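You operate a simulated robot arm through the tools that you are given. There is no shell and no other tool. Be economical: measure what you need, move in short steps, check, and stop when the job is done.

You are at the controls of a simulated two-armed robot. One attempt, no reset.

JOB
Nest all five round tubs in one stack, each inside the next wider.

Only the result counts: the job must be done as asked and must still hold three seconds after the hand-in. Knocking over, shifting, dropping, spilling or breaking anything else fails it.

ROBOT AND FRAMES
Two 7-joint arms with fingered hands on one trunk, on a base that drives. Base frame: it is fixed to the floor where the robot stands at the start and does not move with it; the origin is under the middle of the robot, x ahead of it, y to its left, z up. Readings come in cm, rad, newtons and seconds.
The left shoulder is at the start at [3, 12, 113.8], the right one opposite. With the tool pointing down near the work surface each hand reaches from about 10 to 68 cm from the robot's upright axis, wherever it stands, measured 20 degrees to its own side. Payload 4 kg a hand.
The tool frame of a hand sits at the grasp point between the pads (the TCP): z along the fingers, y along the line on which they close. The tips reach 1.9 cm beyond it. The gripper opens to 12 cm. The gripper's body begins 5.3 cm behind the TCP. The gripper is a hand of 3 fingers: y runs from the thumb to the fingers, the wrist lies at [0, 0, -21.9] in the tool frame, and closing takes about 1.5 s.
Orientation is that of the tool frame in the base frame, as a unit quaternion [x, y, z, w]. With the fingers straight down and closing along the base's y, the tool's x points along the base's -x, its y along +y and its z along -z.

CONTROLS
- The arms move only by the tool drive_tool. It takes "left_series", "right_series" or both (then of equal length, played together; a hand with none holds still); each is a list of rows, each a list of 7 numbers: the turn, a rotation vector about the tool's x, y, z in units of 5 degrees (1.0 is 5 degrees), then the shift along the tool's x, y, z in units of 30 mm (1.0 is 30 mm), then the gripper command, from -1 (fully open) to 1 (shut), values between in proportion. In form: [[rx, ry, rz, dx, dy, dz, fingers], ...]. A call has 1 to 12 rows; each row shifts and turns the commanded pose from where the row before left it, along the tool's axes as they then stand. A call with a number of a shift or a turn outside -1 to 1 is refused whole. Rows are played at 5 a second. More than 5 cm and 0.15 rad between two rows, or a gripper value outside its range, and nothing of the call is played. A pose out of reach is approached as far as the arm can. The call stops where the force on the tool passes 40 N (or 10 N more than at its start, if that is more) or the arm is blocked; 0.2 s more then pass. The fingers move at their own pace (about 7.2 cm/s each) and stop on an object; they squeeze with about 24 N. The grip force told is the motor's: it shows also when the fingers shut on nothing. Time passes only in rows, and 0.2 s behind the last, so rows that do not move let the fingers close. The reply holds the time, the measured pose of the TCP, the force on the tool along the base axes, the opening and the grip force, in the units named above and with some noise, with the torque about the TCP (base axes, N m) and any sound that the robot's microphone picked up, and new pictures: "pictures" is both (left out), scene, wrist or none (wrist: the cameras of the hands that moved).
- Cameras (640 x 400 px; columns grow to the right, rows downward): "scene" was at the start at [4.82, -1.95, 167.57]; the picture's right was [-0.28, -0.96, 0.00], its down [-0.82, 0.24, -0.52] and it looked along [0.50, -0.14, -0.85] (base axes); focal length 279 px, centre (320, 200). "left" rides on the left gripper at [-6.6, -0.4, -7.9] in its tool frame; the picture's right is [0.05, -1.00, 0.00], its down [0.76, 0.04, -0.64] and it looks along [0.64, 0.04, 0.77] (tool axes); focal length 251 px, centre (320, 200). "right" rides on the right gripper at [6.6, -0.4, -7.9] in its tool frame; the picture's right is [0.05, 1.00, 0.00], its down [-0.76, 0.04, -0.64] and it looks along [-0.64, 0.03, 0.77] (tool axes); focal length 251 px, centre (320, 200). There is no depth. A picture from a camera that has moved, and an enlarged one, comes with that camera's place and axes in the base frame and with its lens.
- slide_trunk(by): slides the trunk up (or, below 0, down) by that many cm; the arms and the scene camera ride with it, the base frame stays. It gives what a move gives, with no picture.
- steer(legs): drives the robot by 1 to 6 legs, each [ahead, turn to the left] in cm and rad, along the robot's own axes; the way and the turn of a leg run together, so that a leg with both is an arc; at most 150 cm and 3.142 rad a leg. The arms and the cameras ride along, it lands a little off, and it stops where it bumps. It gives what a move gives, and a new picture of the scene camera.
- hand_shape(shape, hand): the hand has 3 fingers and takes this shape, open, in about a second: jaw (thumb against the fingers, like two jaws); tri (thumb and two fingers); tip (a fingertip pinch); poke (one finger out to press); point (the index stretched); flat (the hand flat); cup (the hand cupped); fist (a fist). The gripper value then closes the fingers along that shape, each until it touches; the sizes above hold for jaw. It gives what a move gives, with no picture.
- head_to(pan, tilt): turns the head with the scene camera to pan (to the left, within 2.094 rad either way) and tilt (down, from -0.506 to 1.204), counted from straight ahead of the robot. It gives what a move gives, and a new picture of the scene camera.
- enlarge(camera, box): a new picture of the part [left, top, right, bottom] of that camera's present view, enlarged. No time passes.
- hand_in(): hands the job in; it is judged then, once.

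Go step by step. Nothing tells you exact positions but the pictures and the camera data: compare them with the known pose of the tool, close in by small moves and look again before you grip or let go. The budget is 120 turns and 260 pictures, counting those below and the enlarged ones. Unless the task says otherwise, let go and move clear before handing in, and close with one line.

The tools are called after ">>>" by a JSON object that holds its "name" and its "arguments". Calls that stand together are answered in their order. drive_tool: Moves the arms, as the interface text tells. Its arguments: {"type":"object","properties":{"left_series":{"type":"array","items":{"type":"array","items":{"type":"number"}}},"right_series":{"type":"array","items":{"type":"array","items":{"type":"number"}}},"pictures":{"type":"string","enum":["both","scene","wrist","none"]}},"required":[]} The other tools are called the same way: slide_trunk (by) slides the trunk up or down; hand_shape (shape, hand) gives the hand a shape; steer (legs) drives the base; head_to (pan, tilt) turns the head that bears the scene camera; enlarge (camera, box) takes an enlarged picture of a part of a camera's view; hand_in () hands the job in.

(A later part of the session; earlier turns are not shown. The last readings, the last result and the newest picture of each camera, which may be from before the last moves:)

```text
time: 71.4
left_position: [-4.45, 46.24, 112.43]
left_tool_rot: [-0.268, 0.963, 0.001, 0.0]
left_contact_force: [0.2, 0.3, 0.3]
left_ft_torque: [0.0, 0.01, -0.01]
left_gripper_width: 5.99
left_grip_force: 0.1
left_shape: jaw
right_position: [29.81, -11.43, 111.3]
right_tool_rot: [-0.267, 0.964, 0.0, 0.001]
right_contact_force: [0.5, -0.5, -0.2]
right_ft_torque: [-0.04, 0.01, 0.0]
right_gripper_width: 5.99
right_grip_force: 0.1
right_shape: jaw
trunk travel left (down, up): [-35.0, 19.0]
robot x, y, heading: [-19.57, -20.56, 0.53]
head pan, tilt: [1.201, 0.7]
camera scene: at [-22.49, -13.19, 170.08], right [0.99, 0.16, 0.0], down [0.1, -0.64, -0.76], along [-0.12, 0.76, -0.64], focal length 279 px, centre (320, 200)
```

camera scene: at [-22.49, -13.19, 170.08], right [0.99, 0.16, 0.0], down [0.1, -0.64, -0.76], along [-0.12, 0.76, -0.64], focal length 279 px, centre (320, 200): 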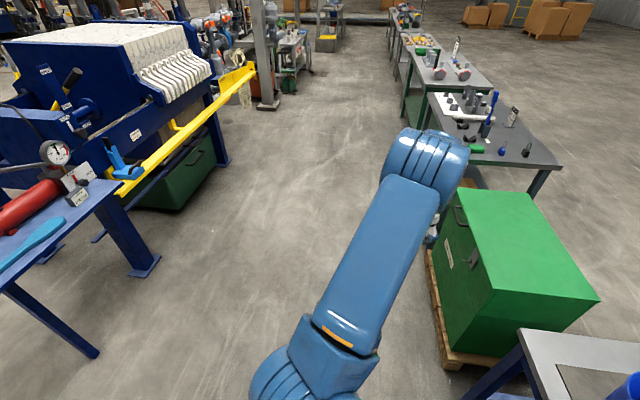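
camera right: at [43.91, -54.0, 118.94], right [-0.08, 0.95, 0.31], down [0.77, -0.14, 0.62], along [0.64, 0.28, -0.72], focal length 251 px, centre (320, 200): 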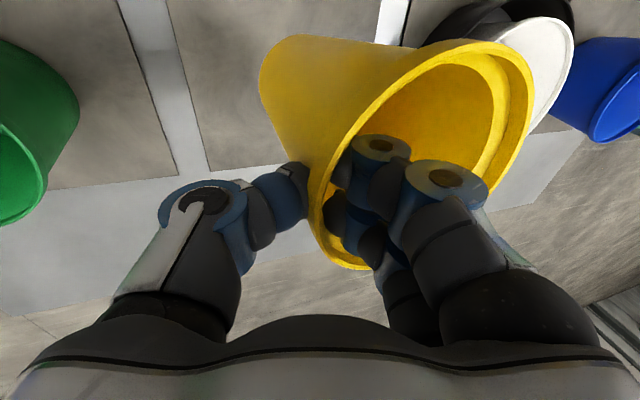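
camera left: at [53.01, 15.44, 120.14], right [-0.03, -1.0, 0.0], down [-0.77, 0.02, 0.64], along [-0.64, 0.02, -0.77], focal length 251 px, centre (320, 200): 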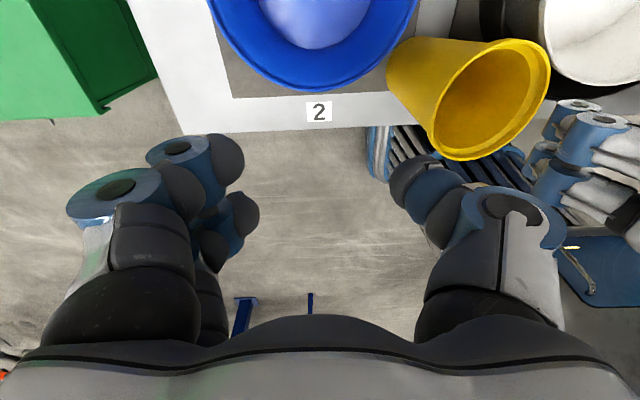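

>>> {"name": "head_to", "arguments": {"pan": -1.3, "tilt": 0.8}}

>>> {"name": "head_to", "arguments": {"pan": -2.09, "tilt": 0.9}}

>>> {"name": "head_to", "arguments": {"pan": 2.09, "tilt": 0.9}}

```text
time: 73.7
left_position: [-4.64, 46.35, 112.38]
left_tool_rot: [-0.268, 0.963, 0.001, -0.001]
left_contact_force: [0.7, -0.4, -1.1]
left_ft_torque: [0.03, 0.02, 0.02]
left_gripper_width: 5.99
left_grip_force: 0.1
left_shape: jaw
right_position: [29.63, -11.29, 111.49]
right_tool_rot: [-0.267, 0.964, 0.0, 0.0]
right_contact_force: [-0.2, -0.7, 0.6]
right_ft_torque: [-0.02, -0.01, 0.02]
right_gripper_width: 6.0
right_grip_force: 0.1
right_shape: jaw
trunk travel left (down, up): [-35.0, 19.0]
robot x, y, heading: [-19.72, -20.72, 0.531]
head pan, tilt: [-1.3, 0.799]
camera scene: at [-15.31, -27.15, 169.25], right [-0.7, -0.72, 0.0], down [-0.52, 0.5, -0.7], along [0.5, -0.48, -0.72], focal length 279 px, centre (320, 200)
```

scene: 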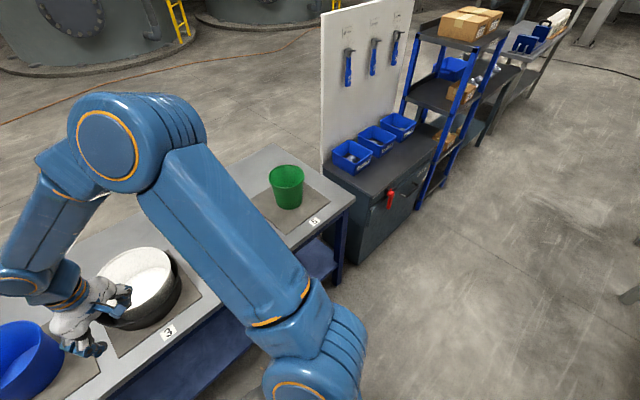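

```text
time: 74.8
left_position: [-4.44, 46.26, 112.34]
left_tool_rot: [-0.268, 0.963, 0.001, -0.001]
left_contact_force: [-0.4, 0.7, -0.2]
left_ft_torque: [-0.02, 0.03, 0.03]
left_gripper_width: 5.99
left_grip_force: 0.1
left_shape: jaw
right_position: [29.78, -11.42, 111.41]
right_tool_rot: [-0.267, 0.964, 0.0, 0.0]
right_contact_force: [-0.5, 0.2, 0.8]
right_ft_torque: [0.02, 0.01, 0.03]
right_gripper_width: 6.0
right_grip_force: 0.2
right_shape: jaw
trunk travel left (down, up): [-35.0, 19.0]
robot x, y, heading: [-20.14, -20.29, 0.531]
head pan, tilt: [-2.089, 0.901]
camera scene: at [-21.0, -29.1, 168.47], right [-1.0, -0.01, 0.0], down [-0.01, 0.78, -0.62], along [0.01, -0.62, -0.78], focal length 279 px, centre (320, 200)
```

scene: 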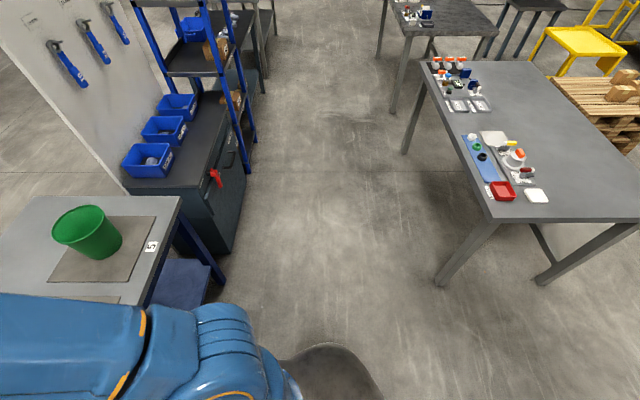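

```text
time: 78.2
left_position: [-4.69, 46.34, 112.25]
left_tool_rot: [-0.267, 0.964, 0.001, -0.001]
left_contact_force: [0.8, 0.2, -0.3]
left_ft_torque: [0.0, 0.0, 0.0]
left_gripper_width: 6.0
left_grip_force: 0.1
left_shape: jaw
right_position: [29.75, -11.45, 111.29]
right_tool_rot: [-0.266, 0.964, 0.0, -0.001]
right_contact_force: [0.3, 0.0, -1.0]
right_ft_torque: [-0.01, 0.0, 0.0]
right_gripper_width: 6.01
right_grip_force: 0.2
right_shape: jaw
trunk travel left (down, up): [-35.0, 19.0]
robot x, y, heading: [-19.68, -20.16, 0.531]
head pan, tilt: [2.089, 0.901]
camera scene: at [-27.65, -17.78, 168.47], right [0.5, 0.87, 0.0], down [0.68, -0.39, -0.62], along [-0.54, 0.31, -0.78], focal length 279 px, centre (320, 200)
```

scene: 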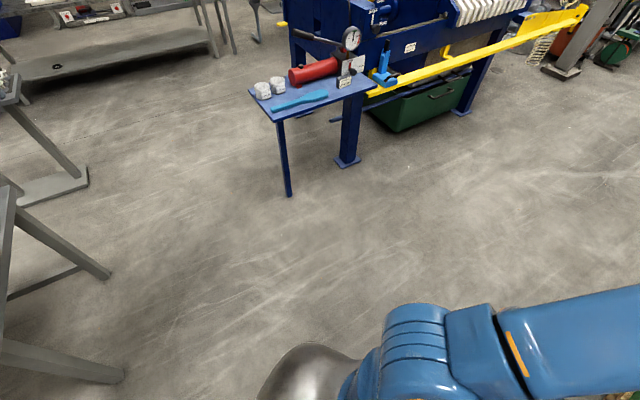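

I see nothing obviously in the way; from here driving ahead 23 cm and turning back gives y≈-9, which also suits. I try that.

>>> {"name": "steer", "arguments": {"legs": [[23, 0], [0, -0.53]]}}

>>> {"name": "head_to", "arguments": {"pan": 0, "tilt": 0.95}}

```text
time: 81.4
left_position: [47.72, 40.93, 112.32]
left_tool_rot: [-0.002, 1.0, 0.001, -0.001]
left_contact_force: [1.2, -0.2, -0.3]
left_ft_torque: [0.0, 0.03, 0.01]
left_gripper_width: 6.01
left_grip_force: 0.0
left_shape: jaw
right_position: [47.59, -26.19, 111.31]
right_tool_rot: [-0.001, 1.0, -0.001, -0.001]
right_contact_force: [1.1, -0.9, 0.7]
right_ft_torque: [0.04, 0.0, 0.0]
right_gripper_width: 6.01
right_grip_force: 0.1
right_shape: jaw
trunk travel left (down, up): [-35.0, 19.0]
robot x, y, heading: [0.17, -4.74, 0.007]
head pan, tilt: [2.089, 0.901]
camera scene: at [-4.91, 1.84, 168.48], right [0.87, 0.5, 0.0], down [0.39, -0.68, -0.62], along [-0.31, 0.54, -0.78], focal length 279 px, centre (320, 200)
```

scene: 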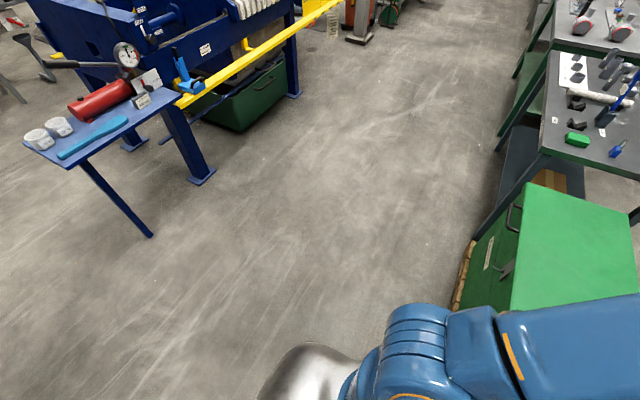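

```text
time: 83.4
left_position: [47.45, 40.92, 112.3]
left_tool_rot: [-0.002, 1.0, 0.001, 0.001]
left_contact_force: [-0.8, -0.4, 0.4]
left_ft_torque: [0.02, -0.01, -0.01]
left_gripper_width: 5.99
left_grip_force: 0.0
left_shape: jaw
right_position: [47.5, -26.25, 111.39]
right_tool_rot: [-0.001, 1.0, 0.0, 0.0]
right_contact_force: [-0.1, -0.2, 0.0]
right_ft_torque: [-0.03, 0.0, -0.01]
right_gripper_width: 5.99
right_grip_force: 0.2
right_shape: jaw
trunk travel left (down, up): [-35.0, 19.0]
robot x, y, heading: [0.49, -4.79, 0.007]
head pan, tilt: [0.0, 0.949]
camera scene: at [5.94, -4.63, 168.1], right [0.01, -1.0, 0.0], down [-0.81, -0.01, -0.58], along [0.58, 0.0, -0.81], focal length 279 px, centre (320, 200)
```

scene: 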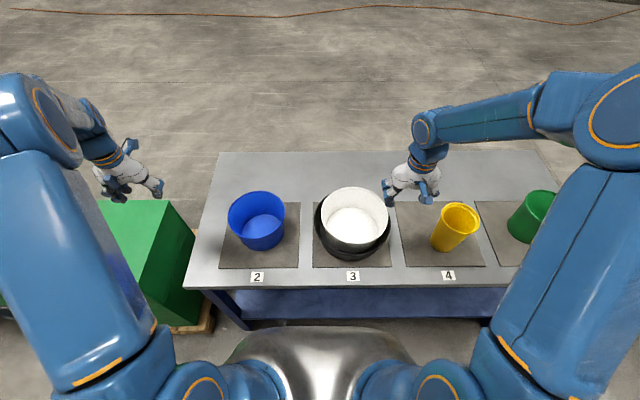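

All stands undisturbed and the base is at y≈-4.7. I measure blue and the nest.

>>> {"name": "enlarge", "arguments": {"camera": "scene", "box": [210, 165, 410, 290]}}

```text
3.20 times, centred on (310, 228) of scene
camera zoom: at [5.94, -4.63, 168.1], right [0.01, -1.0, 0.0], down [-0.81, -0.01, -0.58], along [0.58, 0.0, -0.81], focal length 894 px, centre (352, 112)
```

zoom: 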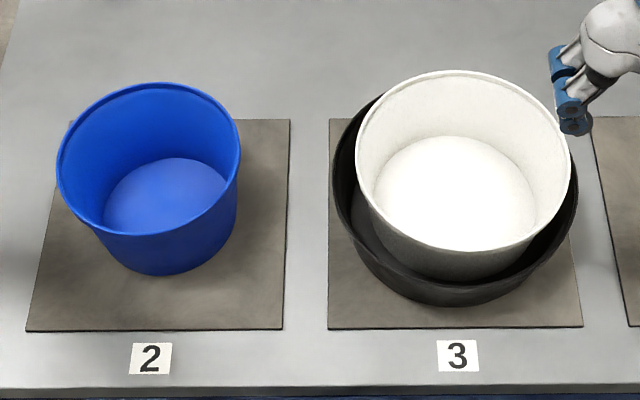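

Blue centre ≈(54.9, 16.1), r≈9.1; white centre now ≈(55.4,-15.4). I bring both hands above blue's left and right rims.

>>> {"name": "drive_tool", "arguments": {"left_series": [[0, 0, 0, -0.206, -0.444, 0.314, 0], [0, 0, 0, -0.206, -0.444, 0.314, 0], [0, 0, 0, -0.206, -0.444, 0.314, 0], [0, 0, 0, -0.206, -0.444, 0.314, 0], [0, 0, 0, -0.206, -0.444, 0.314, 0], [0, 0, 0, -0.206, -0.444, 0.314, 0], [0, 0, 0, -0.206, -0.444, 0.314, 0], [0, 0, 0, -0.206, -0.444, 0.314, 0], [0, 0, 0, -0.206, -0.444, 0.314, 0], [0, 0, 0, -0.206, -0.444, 0.314, 0], [0, 0, 0, -0.206, -0.444, 0.314, 0], [0, 0, 0, -0.206, -0.444, 0.314, 0]], "right_series": [[0, 0, 0, -0.206, 0.931, 0.289, 0], [0, 0, 0, -0.206, 0.931, 0.289, 0], [0, 0, 0, -0.206, 0.931, 0.289, 0], [0, 0, 0, -0.206, 0.931, 0.289, 0], [0, 0, 0, -0.206, 0.931, 0.289, 0], [0, 0, 0, -0.206, 0.931, 0.289, 0], [0, 0, 0, -0.206, 0.931, 0.289, 0], [0, 0, 0, -0.206, 0.931, 0.289, 0], [0, 0, 0, -0.206, 0.931, 0.289, 0], [0, 0, 0, -0.206, 0.931, 0.289, 0], [0, 0, 0, -0.206, 0.931, 0.289, 0], [0, 0, 0, -0.206, 0.931, 0.289, 0]], "pictures": "both"}}

```text
time: 86.0
left_position: [55.06, 25.25, 100.87]
left_tool_rot: [-0.002, 1.0, 0.001, 0.0]
left_contact_force: [-0.8, 0.5, -0.3]
left_ft_torque: [0.0, 0.0, 0.03]
left_gripper_width: 5.97
left_grip_force: 0.0
left_shape: jaw
right_position: [55.0, 7.28, 100.89]
right_tool_rot: [-0.002, 1.0, 0.001, 0.001]
right_contact_force: [0.6, 0.9, 0.0]
right_ft_torque: [-0.01, -0.01, -0.02]
right_gripper_width: 6.01
right_grip_force: 0.0
right_shape: jaw
trunk travel left (down, up): [-35.0, 19.0]
robot x, y, heading: [0.34, -4.84, 0.004]
head pan, tilt: [0.0, 0.949]
camera scene: at [6.03, -4.57, 168.09], right [0.01, -1.0, 0.0], down [-0.81, -0.01, -0.58], along [0.58, 0.0, -0.81], focal length 279 px, centre (320, 200)
camera right: at [48.26, 7.06, 108.9], right [-0.06, 1.0, 0.0], down [0.76, 0.04, 0.64], along [0.64, 0.04, -0.77], focal length 251 px, centre (320, 200)
camera left: at [61.71, 24.77, 108.85], right [-0.05, -1.0, 0.0], down [-0.76, 0.04, 0.64], along [-0.64, 0.03, -0.77], focal length 251 px, centre (320, 200)
```

scene: 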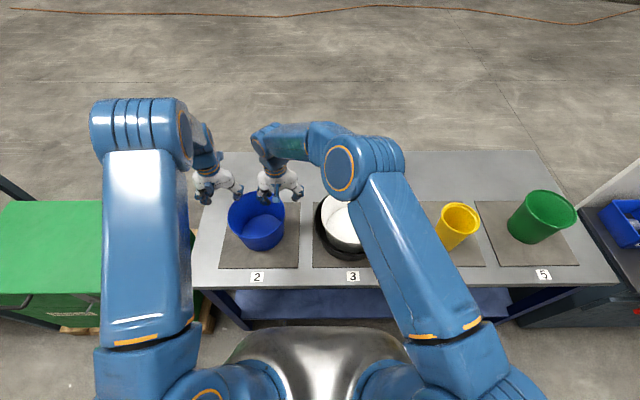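
right: 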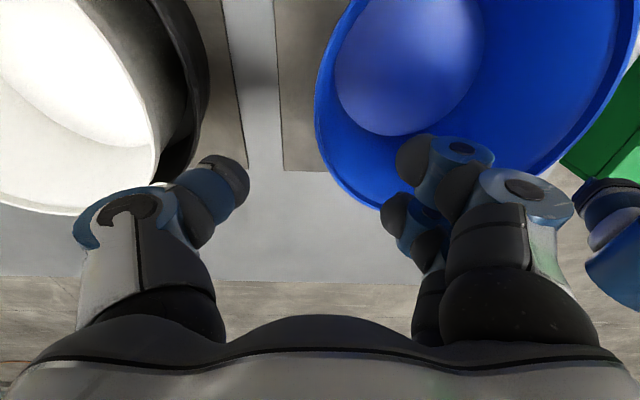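
left: 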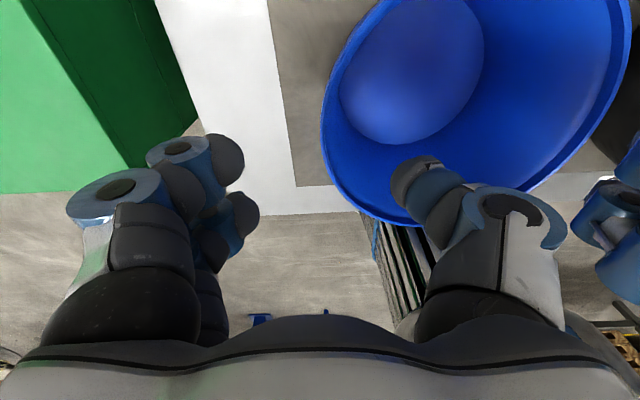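

Blue rim edges at y≈25.05 and 7.1. I descend to the rim with both hands and look.

>>> {"name": "drive_tool", "arguments": {"left_series": [[0, 0, 0, 0, -0.13, 0.9, 0], [0, 0, 0, 0, 0, 0.9, 0], [0, 0, 0, 0, 0, 0.9, 0], [0, 0, 0, 0, 0, 0.2, 0], [0, 0, 0, 0, 0, 0, 0]], "right_series": [[0, 0, 0, 0, 0, 0.9, 0], [0, 0, 0, 0, 0, 0.9, 0], [0, 0, 0, 0, 0, 0.9, 0], [0, 0, 0, 0, 0, 0.2, 0], [0, 0, 0, 0, 0, 0, 0]], "pictures": "wrist"}}

```text
time: 87.2
left_position: [55.05, 24.64, 92.27]
left_tool_rot: [-0.002, 1.0, 0.001, 0.0]
left_contact_force: [-0.3, 0.3, -0.6]
left_ft_torque: [-0.06, 0.01, -0.01]
left_gripper_width: 6.0
left_grip_force: 0.1
left_shape: jaw
right_position: [54.93, 7.27, 92.18]
right_tool_rot: [-0.002, 1.0, -0.001, 0.0]
right_contact_force: [0.3, -0.2, -0.3]
right_ft_torque: [0.02, 0.01, 0.01]
right_gripper_width: 6.01
right_grip_force: 0.0
right_shape: jaw
trunk travel left (down, up): [-35.0, 19.0]
robot x, y, heading: [0.47, -4.62, 0.006]
head pan, tilt: [0.0, 0.949]
camera right: at [48.2, 6.95, 100.21], right [-0.06, 1.0, 0.0], down [0.76, 0.04, 0.64], along [0.64, 0.04, -0.76], focal length 251 px, centre (320, 200)
camera left: at [61.65, 24.33, 100.23], right [-0.05, -1.0, 0.0], down [-0.76, 0.04, 0.64], along [-0.64, 0.03, -0.77], focal length 251 px, centre (320, 200)
```

right: 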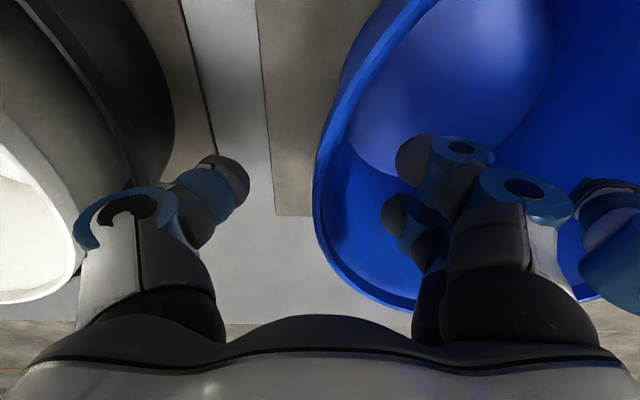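
left: 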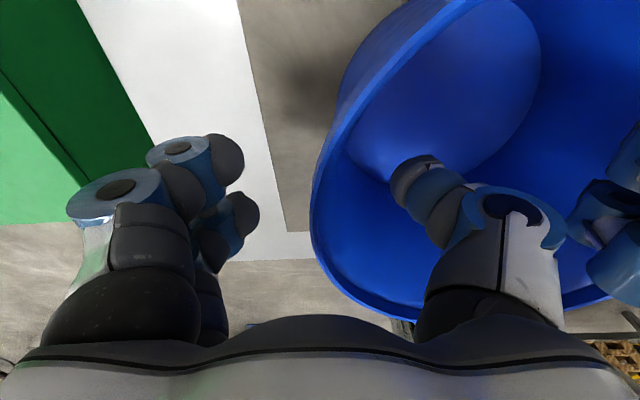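

I go 0.7 cm deeper and close both hands.

>>> {"name": "drive_tool", "arguments": {"left_series": [[0, 0, 0, 0, 0, 0.24, 0], [0, 0, 0, 0, 0, 0, 1], [0, 0, 0, 0, 0, 0, 1], [0, 0, 0, 0, 0, 0, 1], [0, 0, 0, 0, 0, 0, 1], [0, 0, 0, 0, 0, 0, 1], [0, 0, 0, 0, 0, 0, 1], [0, 0, 0, 0, 0, 0, 1], [0, 0, 0, 0, 0, 0, 1]], "right_series": [[0, 0, 0, 0, 0, 0.22, 0], [0, 0, 0, 0, 0, 0, 1], [0, 0, 0, 0, 0, 0, 1], [0, 0, 0, 0, 0, 0, 1], [0, 0, 0, 0, 0, 0, 1], [0, 0, 0, 0, 0, 0, 1], [0, 0, 0, 0, 0, 0, 1], [0, 0, 0, 0, 0, 0, 1], [0, 0, 0, 0, 0, 0, 1]], "pictures": "wrist"}}

```text
time: 89.2
left_position: [54.96, 24.67, 91.53]
left_tool_rot: [-0.001, 1.0, 0.002, 0.0]
left_contact_force: [-0.4, -2.0, 0.3]
left_ft_torque: [-0.2, -0.01, -0.07]
left_gripper_width: 0.09
left_grip_force: 23.6
left_shape: jaw
right_position: [54.97, 7.34, 91.59]
right_tool_rot: [-0.002, 1.0, 0.0, 0.0]
right_contact_force: [-1.1, 2.6, 0.8]
right_ft_torque: [0.13, -0.03, 0.02]
right_gripper_width: 0.14
right_grip_force: 24.0
right_shape: jaw
trunk travel left (down, up): [-35.0, 19.0]
robot x, y, heading: [0.04, -4.96, 0.002]
head pan, tilt: [0.0, 0.949]
camera right: at [48.21, 6.98, 99.56], right [-0.06, 1.0, 0.0], down [0.76, 0.04, 0.64], along [0.64, 0.04, -0.77], focal length 251 px, centre (320, 200)
camera left: at [61.69, 24.33, 99.51], right [-0.05, -1.0, 0.0], down [-0.76, 0.04, 0.64], along [-0.64, 0.03, -0.77], focal length 251 px, centre (320, 200)
```

right: 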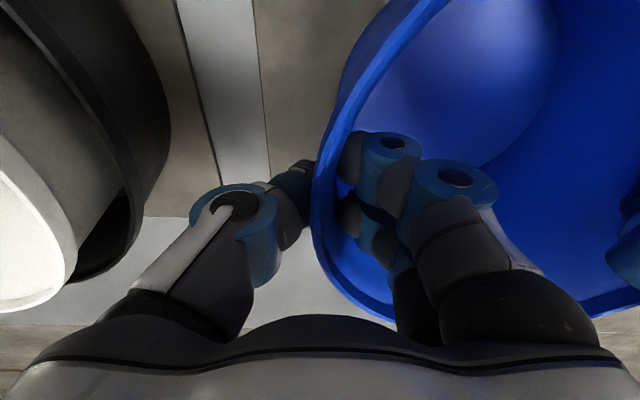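
left: 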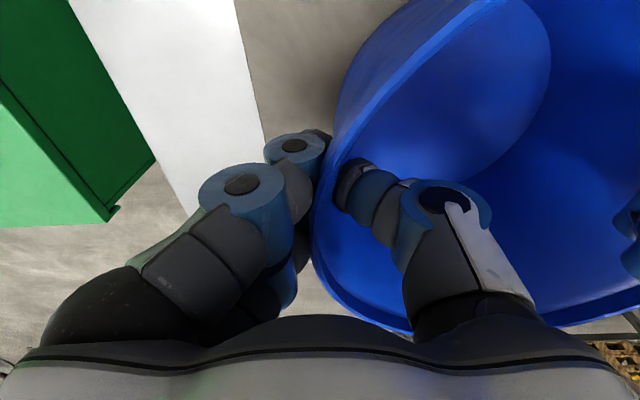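

Gripped on both sides. I lift 16 cm and then move right over the nest.

>>> {"name": "drive_tool", "arguments": {"left_series": [[0, 0, 0, 0, 0, -0.4, 1], [0, 0, 0, 0, 0, -0.8, 1], [0, 0, 0, 0, 0, -0.9, 1], [0, 0, 0, 0, 0, -0.9, 1], [0, 0, 0, 0, 0, -0.9, 1], [0, 0, 0, 0, 0, -0.9, 1], [0, 0, 0, 0, 0, -0.5, 1], [0, 0, 0, 0, 0, 0, 1]], "right_series": [[0, 0, 0, 0, 0, -0.4, 1], [0, 0, 0, 0, 0, -0.8, 1], [0, 0, 0, 0, 0, -0.9, 1], [0, 0, 0, 0, 0, -0.9, 1], [0, 0, 0, 0, 0, -0.9, 1], [0, 0, 0, 0, 0, -0.9, 1], [0, 0, 0, 0, 0, -0.5, 1], [0, 0, 0, 0, 0, 0, 1]], "pictures": "scene"}}

>>> {"name": "drive_tool", "arguments": {"left_series": [[0, 0, 0, -0.01, -0.6, 0, 1], [0, 0, 0, -0.01, -0.9, 0, 1], [0, 0, 0, -0.01, -0.9, 0, 1], [0, 0, 0, -0.01, -0.9, 0, 1], [0, 0, 0, -0.01, -0.9, 0, 1], [0, 0, 0, -0.01, -0.9, 0, 1], [0, 0, 0, -0.01, -0.9, 0, 1], [0, 0, 0, -0.01, -0.9, 0, 1], [0, 0, 0, -0.01, -0.9, 0, 1], [0, 0, 0, -0.01, -0.9, 0, 1], [0, 0, 0, -0.01, -0.9, 0, 1], [0, 0, 0, -0.01, -0.87, 0, 1]], "right_series": [[0, 0, 0, -0.01, -0.6, 0, 1], [0, 0, 0, -0.01, -0.9, 0, 1], [0, 0, 0, -0.01, -0.9, 0, 1], [0, 0, 0, -0.01, -0.9, 0, 1], [0, 0, 0, -0.01, -0.9, 0, 1], [0, 0, 0, -0.01, -0.9, 0, 1], [0, 0, 0, -0.01, -0.9, 0, 1], [0, 0, 0, -0.01, -0.9, 0, 1], [0, 0, 0, -0.01, -0.9, 0, 1], [0, 0, 0, -0.01, -0.9, 0, 1], [0, 0, 0, -0.01, -0.9, 0, 1], [0, 0, 0, -0.01, -0.87, 0, 1]]}}

>>> {"name": "enlarge", "arguments": {"camera": "scene", "box": [270, 140, 430, 265]}}

```text
time: 91.0
left_position: [55.11, 24.63, 107.42]
left_tool_rot: [-0.002, 1.0, 0.0, 0.0]
left_contact_force: [-0.1, -0.6, -1.6]
left_ft_torque: [-0.2, -0.01, -0.09]
left_gripper_width: 0.12
left_grip_force: 24.3
left_shape: jaw
right_position: [54.92, 7.27, 107.43]
right_tool_rot: [-0.002, 1.0, -0.001, 0.0]
right_contact_force: [0.8, 0.7, -1.7]
right_ft_torque: [0.2, 0.01, -0.01]
right_gripper_width: 0.11
right_grip_force: 24.5
right_shape: jaw
trunk travel left (down, up): [-35.0, 19.0]
robot x, y, heading: [0.16, -4.7, 0.005]
head pan, tilt: [0.0, 0.949]
camera scene: at [6.02, -4.64, 168.09], right [0.01, -1.0, 0.0], down [-0.81, -0.01, -0.58], along [0.58, 0.0, -0.81], focal length 279 px, centre (320, 200)
```

scene: 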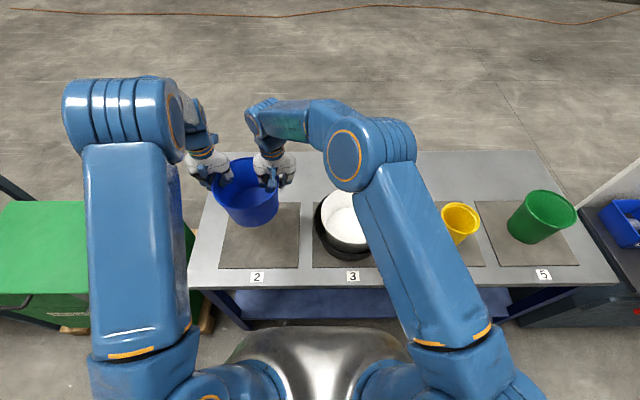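

```text
time: 93.6
left_position: [55.67, -6.91, 107.5]
left_tool_rot: [-0.002, 1.0, 0.002, 0.001]
left_contact_force: [-0.8, -0.1, -1.0]
left_ft_torque: [-0.15, -0.01, -0.11]
left_gripper_width: 0.0
left_grip_force: 24.4
left_shape: jaw
right_position: [55.29, -24.32, 107.44]
right_tool_rot: [-0.002, 1.0, 0.0, 0.0]
right_contact_force: [1.2, -0.3, -1.1]
right_ft_torque: [0.17, -0.03, -0.02]
right_gripper_width: 0.12
right_grip_force: 23.8
right_shape: jaw
trunk travel left (down, up): [-35.0, 19.0]
robot x, y, heading: [0.11, -4.85, 0.006]
head pan, tilt: [0.0, 0.949]
camera scene: at [5.96, -4.87, 168.1], right [0.01, -1.0, 0.0], down [-0.81, 0.0, -0.58], along [0.58, 0.01, -0.81], focal length 279 px, centre (320, 200)
camera right: at [48.62, -24.63, 115.42], right [-0.06, 1.0, 0.0], down [0.76, 0.04, 0.64], along [0.64, 0.04, -0.77], focal length 251 px, centre (320, 200)
camera left: at [62.21, -7.3, 115.35], right [-0.05, -1.0, 0.0], down [-0.76, 0.04, 0.64], along [-0.64, 0.03, -0.77], focal length 251 px, centre (320, 200)
```

scene: 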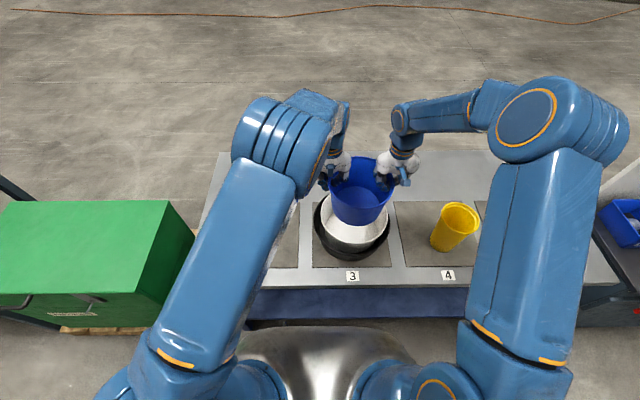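
right: 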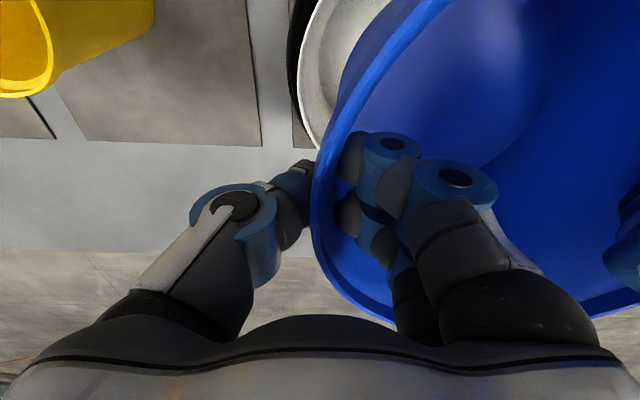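
left: 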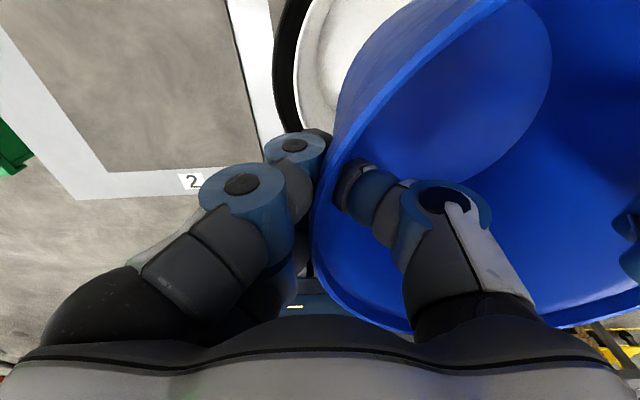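

```text
3.20 times, centred on (350, 202) of scene
camera zoom: at [5.96, -4.87, 168.1], right [0.01, -1.0, 0.0], down [-0.81, 0.0, -0.58], along [0.58, 0.01, -0.81], focal length 894 px, centre (224, 192)
```

zoom: 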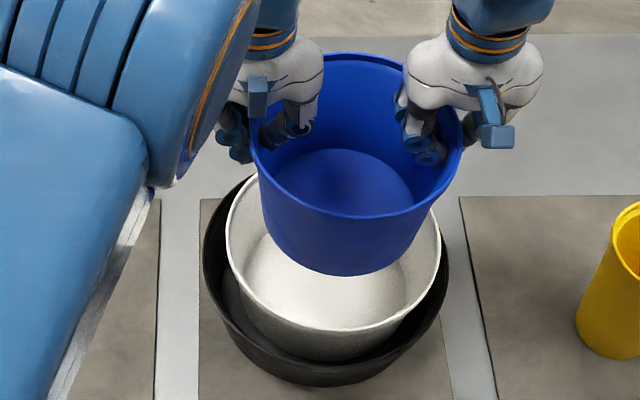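

Blue is centred over white. I lower it 14 cm to just above its resting place.

>>> {"name": "drive_tool", "arguments": {"left_series": [[0, 0, 0, 0, 0.03, 0.6, 1], [0, 0, 0, 0, 0.03, 0.8, 1], [0, 0, 0, 0, 0, 0.8, 1], [0, 0, 0, 0, 0, 0.8, 1], [0, 0, 0, 0, 0, 0.8, 1], [0, 0, 0, 0, 0, 0.5, 1], [0, 0, 0, 0, 0, 0.35, 1], [0, 0, 0, 0, 0, 0, 1]], "right_series": [[0, 0, 0, 0, 0.03, 0.6, 1], [0, 0, 0, 0, 0.03, 0.8, 1], [0, 0, 0, 0, 0, 0.8, 1], [0, 0, 0, 0, 0, 0.8, 1], [0, 0, 0, 0, 0, 0.8, 1], [0, 0, 0, 0, 0, 0.5, 1], [0, 0, 0, 0, 0, 0.35, 1], [0, 0, 0, 0, 0, 0, 1]]}}

>>> {"name": "enlarge", "arguments": {"camera": "scene", "box": [270, 140, 430, 265]}}

```text
time: 95.4
left_position: [55.63, -6.63, 93.44]
left_tool_rot: [-0.001, 1.0, 0.001, 0.0]
left_contact_force: [-0.8, 1.8, -1.5]
left_ft_torque: [-0.19, 0.0, -0.08]
left_gripper_width: 0.01
left_grip_force: 23.6
left_shape: jaw
right_position: [55.43, -24.04, 93.48]
right_tool_rot: [-0.002, 1.0, -0.001, 0.0]
right_contact_force: [0.8, -2.3, -1.3]
right_ft_torque: [0.15, -0.01, 0.08]
right_gripper_width: 0.13
right_grip_force: 24.0
right_shape: jaw
trunk travel left (down, up): [-35.0, 19.0]
robot x, y, heading: [0.8, -4.76, 0.01]
head pan, tilt: [0.0, 0.949]
camera scene: at [5.95, -4.68, 168.1], right [0.01, -1.0, 0.0], down [-0.81, -0.01, -0.58], along [0.58, 0.0, -0.81], focal length 279 px, centre (320, 200)
camera right: at [48.66, -24.29, 101.45], right [-0.06, 1.0, 0.0], down [0.76, 0.04, 0.64], along [0.64, 0.04, -0.77], focal length 251 px, centre (320, 200)
camera left: at [62.18, -6.99, 101.38], right [-0.05, -1.0, 0.0], down [-0.76, 0.04, 0.64], along [-0.64, 0.03, -0.77], focal length 251 px, centre (320, 200)
```

scene: 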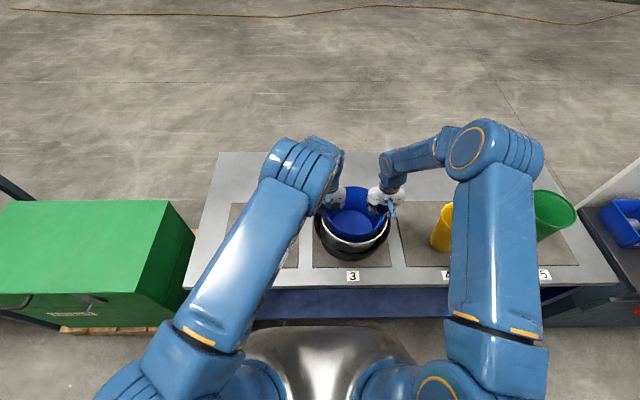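
right: 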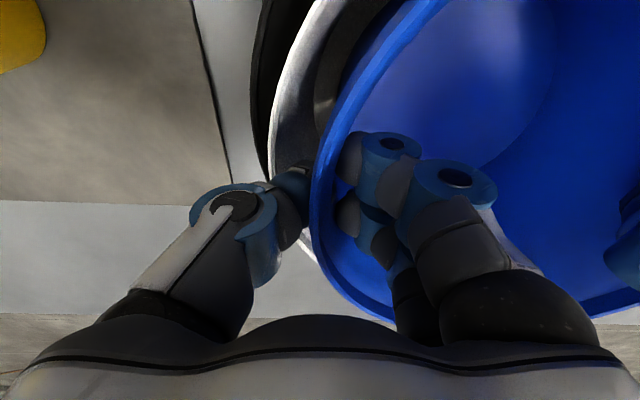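
left: 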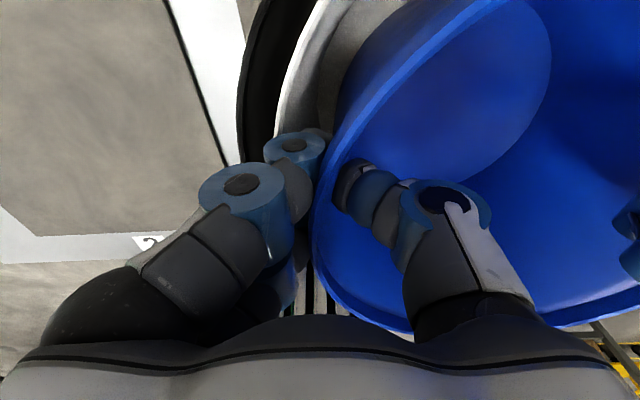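

```text
3.20 times, centred on (350, 202) of scene
camera zoom: at [5.95, -4.68, 168.1], right [0.01, -1.0, 0.0], down [-0.81, -0.01, -0.58], along [0.58, 0.0, -0.81], focal length 894 px, centre (224, 192)
```

zoom: 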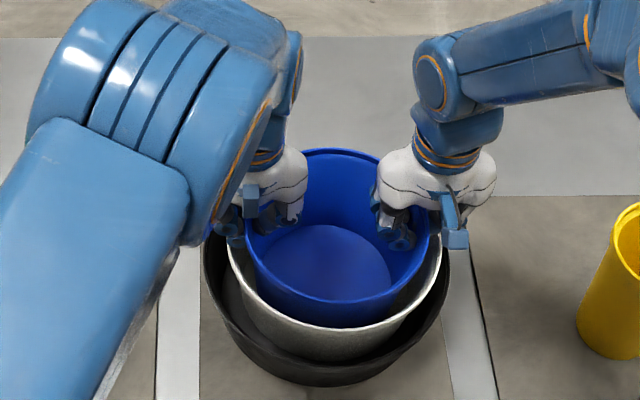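

>>> {"name": "drive_tool", "arguments": {"left_series": [[0, 0, 0, 0, 0, 0.1, 1], [0, 0, 0, 0, 0, 0.1, 1], [0, 0, 0, 0, 0, 0.08, 1], [0, 0, 0, 0, 0, 0, 1]], "right_series": [[0, 0, 0, 0, 0, 0.1, 1], [0, 0, 0, 0, 0, 0.1, 1], [0, 0, 0, 0, 0, 0.08, 1], [0, 0, 0, 0, 0, 0, 1]], "pictures": "none"}}

```text
time: 96.4
left_position: [55.54, -6.57, 92.58]
left_tool_rot: [-0.002, 1.0, 0.001, -0.001]
left_contact_force: [0.5, 1.3, -0.6]
left_ft_torque: [-0.18, 0.0, -0.01]
left_gripper_width: 0.03
left_grip_force: 24.0
left_shape: jaw
right_position: [55.3, -23.87, 92.67]
right_tool_rot: [-0.002, 1.0, 0.001, 0.0]
right_contact_force: [0.4, -1.1, -1.3]
right_ft_torque: [0.14, -0.02, 0.04]
right_gripper_width: 0.12
right_grip_force: 23.9
right_shape: jaw
trunk travel left (down, up): [-35.0, 19.0]
robot x, y, heading: [0.44, -4.3, 0.011]
head pan, tilt: [0.0, 0.949]
```

>>> {"name": "drive_tool", "arguments": {"left_series": [[0, 0, 0, 0, 0, 0.07, 1], [0, 0, 0, 0, 0, 0.07, 1], [0, 0, 0, 0, 0, 0, 1]], "right_series": [[0, 0, 0, 0, 0, 0.07, 1], [0, 0, 0, 0, 0, 0.07, 1], [0, 0, 0, 0, 0, 0, 1]], "pictures": "none"}}

```text
time: 97.2
left_position: [55.6, -6.57, 92.34]
left_tool_rot: [-0.002, 1.0, 0.0, 0.001]
left_contact_force: [0.8, 1.4, 12.9]
left_ft_torque: [-0.08, 0.16, -0.11]
left_gripper_width: 0.0
left_grip_force: 23.9
left_shape: jaw
right_position: [55.19, -23.94, 92.32]
right_tool_rot: [-0.002, 1.0, -0.001, 0.003]
right_contact_force: [3.1, -1.1, 12.1]
right_ft_torque: [-0.07, 0.04, 0.04]
right_gripper_width: 0.17
right_grip_force: 24.2
right_shape: jaw
trunk travel left (down, up): [-35.0, 19.0]
robot x, y, heading: [0.17, -4.54, 0.006]
head pan, tilt: [0.0, 0.949]
```

Blue is seated. I open just slightly, rise, then open more.

>>> {"name": "drive_tool", "arguments": {"left_series": [[0, 0, 0, 0, 0, -0.05, 0.9], [0, 0, 0, 0, 0, 0, 0.88], [0, 0, 0, 0, 0, 0, 0.85], [0, 0, 0, 0, 0, -0.2, 0.85], [0, 0, 0, 0, 0, -0.5, 0.8], [0, 0, 0, 0, 0, -0.6, 0.4], [0, 0, 0, 0, 0, -0.9, 0], [0, 0, 0, 0, 0, -0.9, 0], [0, 0, 0, 0, 0, -0.9, 0], [0, 0, 0, 0, 0, -0.9, 0], [0, 0, 0, 0, 0, 0, 0]], "right_series": [[0, 0, 0, 0, 0, -0.05, 0.9], [0, 0, 0, 0, 0, 0, 0.88], [0, 0, 0, 0, 0, 0, 0.85], [0, 0, 0, 0, 0, -0.2, 0.85], [0, 0, 0, 0, 0, -0.5, 0.8], [0, 0, 0, 0, 0, -0.6, 0.4], [0, 0, 0, 0, 0, -0.9, 0], [0, 0, 0, 0, 0, -0.9, 0], [0, 0, 0, 0, 0, -0.9, 0], [0, 0, 0, 0, 0, -0.9, 0], [0, 0, 0, 0, 0, 0, 0]], "pictures": "scene"}}

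>>> {"name": "enlarge", "arguments": {"camera": "scene", "box": [270, 140, 430, 265]}}

```text
time: 99.6
left_position: [55.53, -6.48, 107.11]
left_tool_rot: [-0.001, 1.0, 0.0, -0.001]
left_contact_force: [0.3, 0.3, -0.9]
left_ft_torque: [-0.01, 0.02, 0.01]
left_gripper_width: 5.95
left_grip_force: 0.1
left_shape: jaw
right_position: [55.31, -23.9, 107.11]
right_tool_rot: [-0.002, 1.0, 0.0, 0.0]
right_contact_force: [-0.9, 0.1, -0.2]
right_ft_torque: [0.04, 0.01, 0.01]
right_gripper_width: 5.94
right_grip_force: 0.1
right_shape: jaw
trunk travel left (down, up): [-35.0, 19.0]
robot x, y, heading: [0.19, -4.72, 0.005]
head pan, tilt: [0.0, 0.949]
camera scene: at [6.04, -4.69, 168.09], right [0.01, -1.0, 0.0], down [-0.81, -0.01, -0.58], along [0.58, 0.0, -0.81], focal length 279 px, centre (320, 200)
```

scene: 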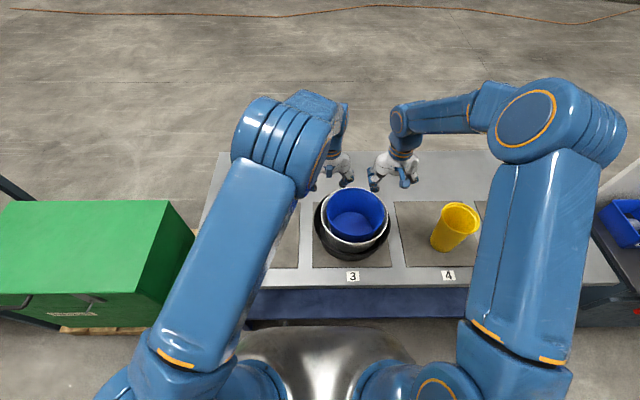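

```text
3.20 times, centred on (350, 202) of scene
camera zoom: at [6.04, -4.69, 168.09], right [0.01, -1.0, 0.0], down [-0.81, -0.01, -0.58], along [0.58, 0.0, -0.81], focal length 894 px, centre (224, 192)
```

zoom: 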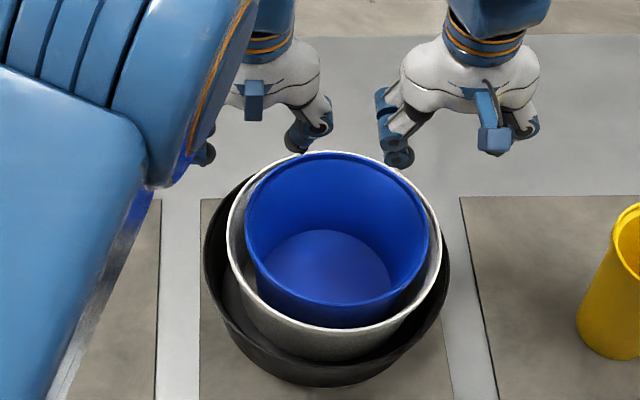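

Blue, white and black are nested. Next is green with both hands, so I retract the hands and drive toward y≈-60.

>>> {"name": "drive_tool", "arguments": {"left_series": [[0, 0, 0, 0.8, 0.2, -0.4, 0], [0, 0, 0, 0.8, 0.2, -0.4, 0], [0, 0, 0, 0.8, 0.2, -0.4, 0], [0, 0, 0, 0.8, 0.2, -0.4, 0], [0, 0, 0, 0.8, 0.2, -0.4, 0], [0, 0, 0, 0.8, 0.2, 0, 0]], "right_series": [[0, 0, 0, 0.8, 0, -0.4, 0], [0, 0, 0, 0.8, 0, -0.4, 0], [0, 0, 0, 0.8, 0, -0.4, 0], [0, 0, 0, 0.8, 0, -0.4, 0], [0, 0, 0, 0.8, 0, -0.4, 0], [0, 0, 0, 0.8, 0, 0, 0]], "pictures": "none"}}

>>> {"name": "steer", "arguments": {"legs": [[0, 0.35], [-40, 0], [0, -0.7], [40, 0], [0, 0.35]]}}

```text
time: 101.0
left_position: [41.03, -3.05, 113.03]
left_tool_rot: [-0.002, 1.0, 0.001, 0.001]
left_contact_force: [-0.3, -0.4, -0.1]
left_ft_torque: [0.0, 0.02, -0.01]
left_gripper_width: 5.95
left_grip_force: 0.1
left_shape: jaw
right_position: [40.8, -23.99, 113.16]
right_tool_rot: [0.0, 1.0, 0.0, 0.001]
right_contact_force: [0.0, 0.4, -0.5]
right_ft_torque: [0.01, -0.03, -0.03]
right_gripper_width: 5.95
right_grip_force: 0.1
right_shape: jaw
trunk travel left (down, up): [-35.0, 19.0]
robot x, y, heading: [0.43, -4.7, 0.007]
head pan, tilt: [0.0, 0.949]
```

```text
time: 109.6
left_position: [41.7, -29.71, 113.14]
left_tool_rot: [-0.005, 1.0, 0.0, 0.001]
left_contact_force: [-0.1, -0.1, 0.1]
left_ft_torque: [-0.02, -0.02, -0.02]
left_gripper_width: 5.96
left_grip_force: 0.1
left_shape: jaw
right_position: [41.54, -50.8, 113.09]
right_tool_rot: [-0.006, 1.0, 0.0, 0.002]
right_contact_force: [0.8, 1.1, -0.5]
right_ft_torque: [-0.01, -0.01, 0.0]
right_gripper_width: 5.97
right_grip_force: 0.0
right_shape: jaw
trunk travel left (down, up): [-35.0, 19.0]
robot x, y, heading: [0.68, -31.72, 0.015]
head pan, tilt: [0.0, 0.949]
camera scene: at [6.43, -31.75, 168.1], right [0.01, -1.0, 0.0], down [-0.81, -0.01, -0.58], along [0.58, 0.01, -0.81], focal length 279 px, centre (320, 200)
```

scene: 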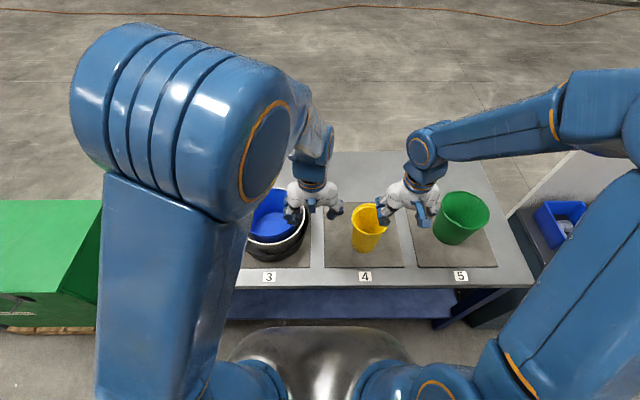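

>>> {"name": "steer", "arguments": {"legs": [[0, 0.35], [-40, 0], [0, -0.7], [40, 0], [0, 0.34]]}}

>>> {"name": "enlarge", "arguments": {"camera": "scene", "box": [260, 160, 460, 285]}}

```text
time: 118.2
left_position: [41.62, -57.82, 113.07]
left_tool_rot: [0.001, 1.0, 0.001, 0.0]
left_contact_force: [0.6, 0.3, -0.1]
left_ft_torque: [-0.03, 0.02, 0.05]
left_gripper_width: 5.98
left_grip_force: 0.1
left_shape: jaw
right_position: [41.3, -78.74, 113.08]
right_tool_rot: [0.001, 1.0, 0.0, 0.0]
right_contact_force: [0.3, -0.5, -0.5]
right_ft_torque: [-0.02, -0.03, 0.02]
right_gripper_width: 5.98
right_grip_force: 0.0
right_shape: jaw
trunk travel left (down, up): [-35.0, 19.0]
robot x, y, heading: [0.97, -59.07, -0.002]
head pan, tilt: [0.0, 0.949]
camera scene: at [6.54, -59.19, 168.1], right [-0.01, -1.0, 0.0], down [-0.81, 0.0, -0.58], along [0.58, 0.0, -0.81], focal length 279 px, centre (320, 200)
```

scene: 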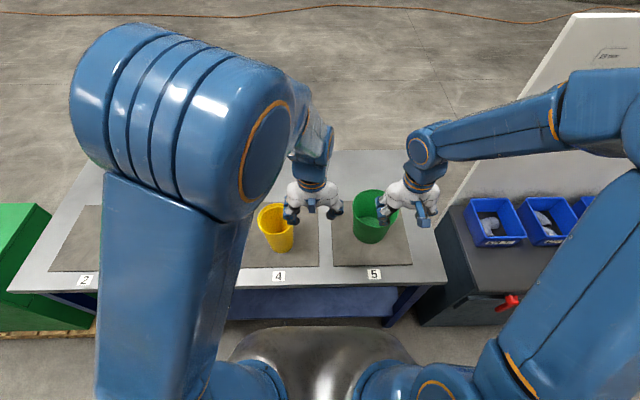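

```text
3.20 times, centred on (360, 222) of scene
camera zoom: at [6.54, -59.19, 168.1], right [-0.01, -1.0, 0.0], down [-0.81, 0.0, -0.58], along [0.58, 0.0, -0.81], focal length 894 px, centre (192, 128)
```

zoom: 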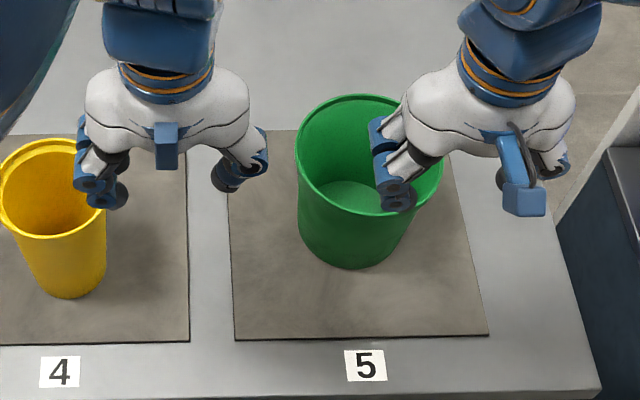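

Green centre ≈(55.7,-76.6), r≈7.3, rim z≈95.5. I bring the hands above its left and right rims.

>>> {"name": "drive_tool", "arguments": {"left_series": [[0, 0, 0, -0.783, -0.644, 0.5, 0.1], [0, 0, 0, -0.783, -0.644, 0.5, 0.1], [0, 0, 0, -0.783, -0.644, 0.5, 0.1], [0, 0, 0, -0.783, -0.644, 0.5, 0.1], [0, 0, 0, -0.783, -0.644, 0.5, 0.1], [0, 0, 0, -0.783, -0.644, 0.5, 0.1], [0, 0, 0, 0, 0, 0, 0.1]], "right_series": [[0, 0, 0, -0.8, -0.289, 0.5, 0.1], [0, 0, 0, -0.8, -0.289, 0.5, 0.1], [0, 0, 0, -0.8, -0.289, 0.5, 0.1], [0, 0, 0, -0.8, -0.289, 0.5, 0.1], [0, 0, 0, -0.8, -0.289, 0.5, 0.1], [0, 0, 0, -0.8, -0.289, 0.5, 0.1], [0, 0, 0, 0, 0, 0, 0.1]]}}

```text
time: 119.8
left_position: [55.76, -69.41, 104.11]
left_tool_rot: [0.001, 1.0, 0.001, 0.001]
left_contact_force: [0.3, 1.0, -0.9]
left_ft_torque: [0.03, -0.01, -0.02]
left_gripper_width: 5.44
left_grip_force: 0.1
left_shape: jaw
right_position: [55.53, -84.05, 104.12]
right_tool_rot: [0.0, 1.0, 0.001, 0.001]
right_contact_force: [0.1, -0.2, -0.4]
right_ft_torque: [0.0, 0.0, 0.0]
right_gripper_width: 5.44
right_grip_force: 0.1
right_shape: jaw
trunk travel left (down, up): [-35.0, 19.0]
robot x, y, heading: [0.87, -59.38, -0.005]
head pan, tilt: [0.0, 0.949]
camera scene: at [6.25, -59.28, 168.11], right [-0.01, -1.0, 0.0], down [-0.81, 0.0, -0.58], along [0.58, 0.0, -0.81], focal length 279 px, centre (320, 200)
camera right: at [48.9, -84.36, 112.12], right [-0.05, 1.0, 0.0], down [0.76, 0.04, 0.64], along [0.64, 0.03, -0.76], focal length 251 px, centre (320, 200)
camera left: at [62.23, -69.72, 112.0], right [-0.06, -1.0, 0.0], down [-0.76, 0.04, 0.64], along [-0.64, 0.04, -0.77], focal length 251 px, centre (320, 200)
```

scene: 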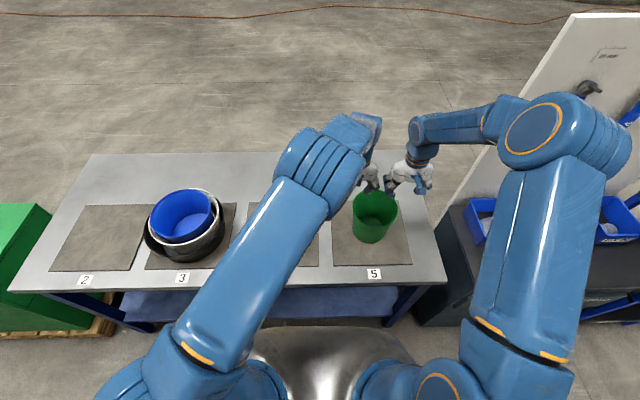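
right: 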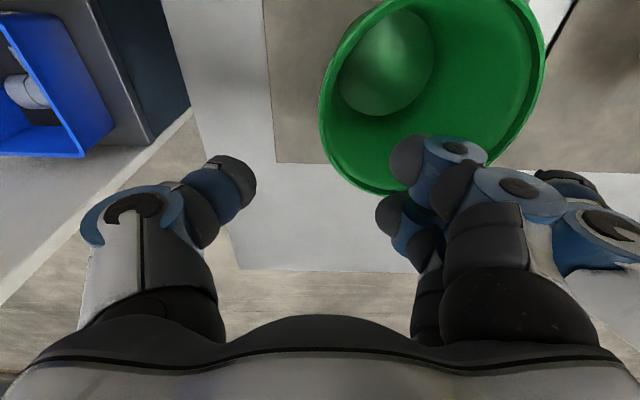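
left: 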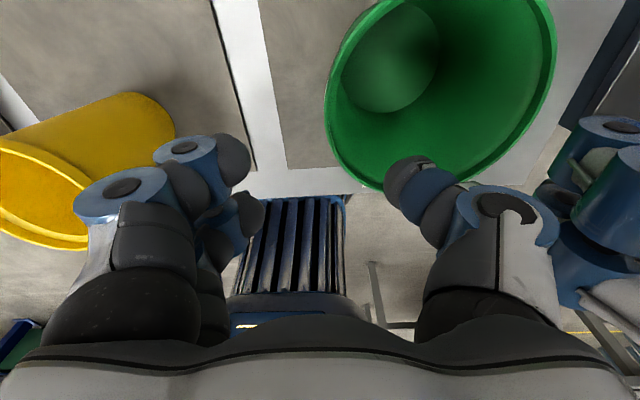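

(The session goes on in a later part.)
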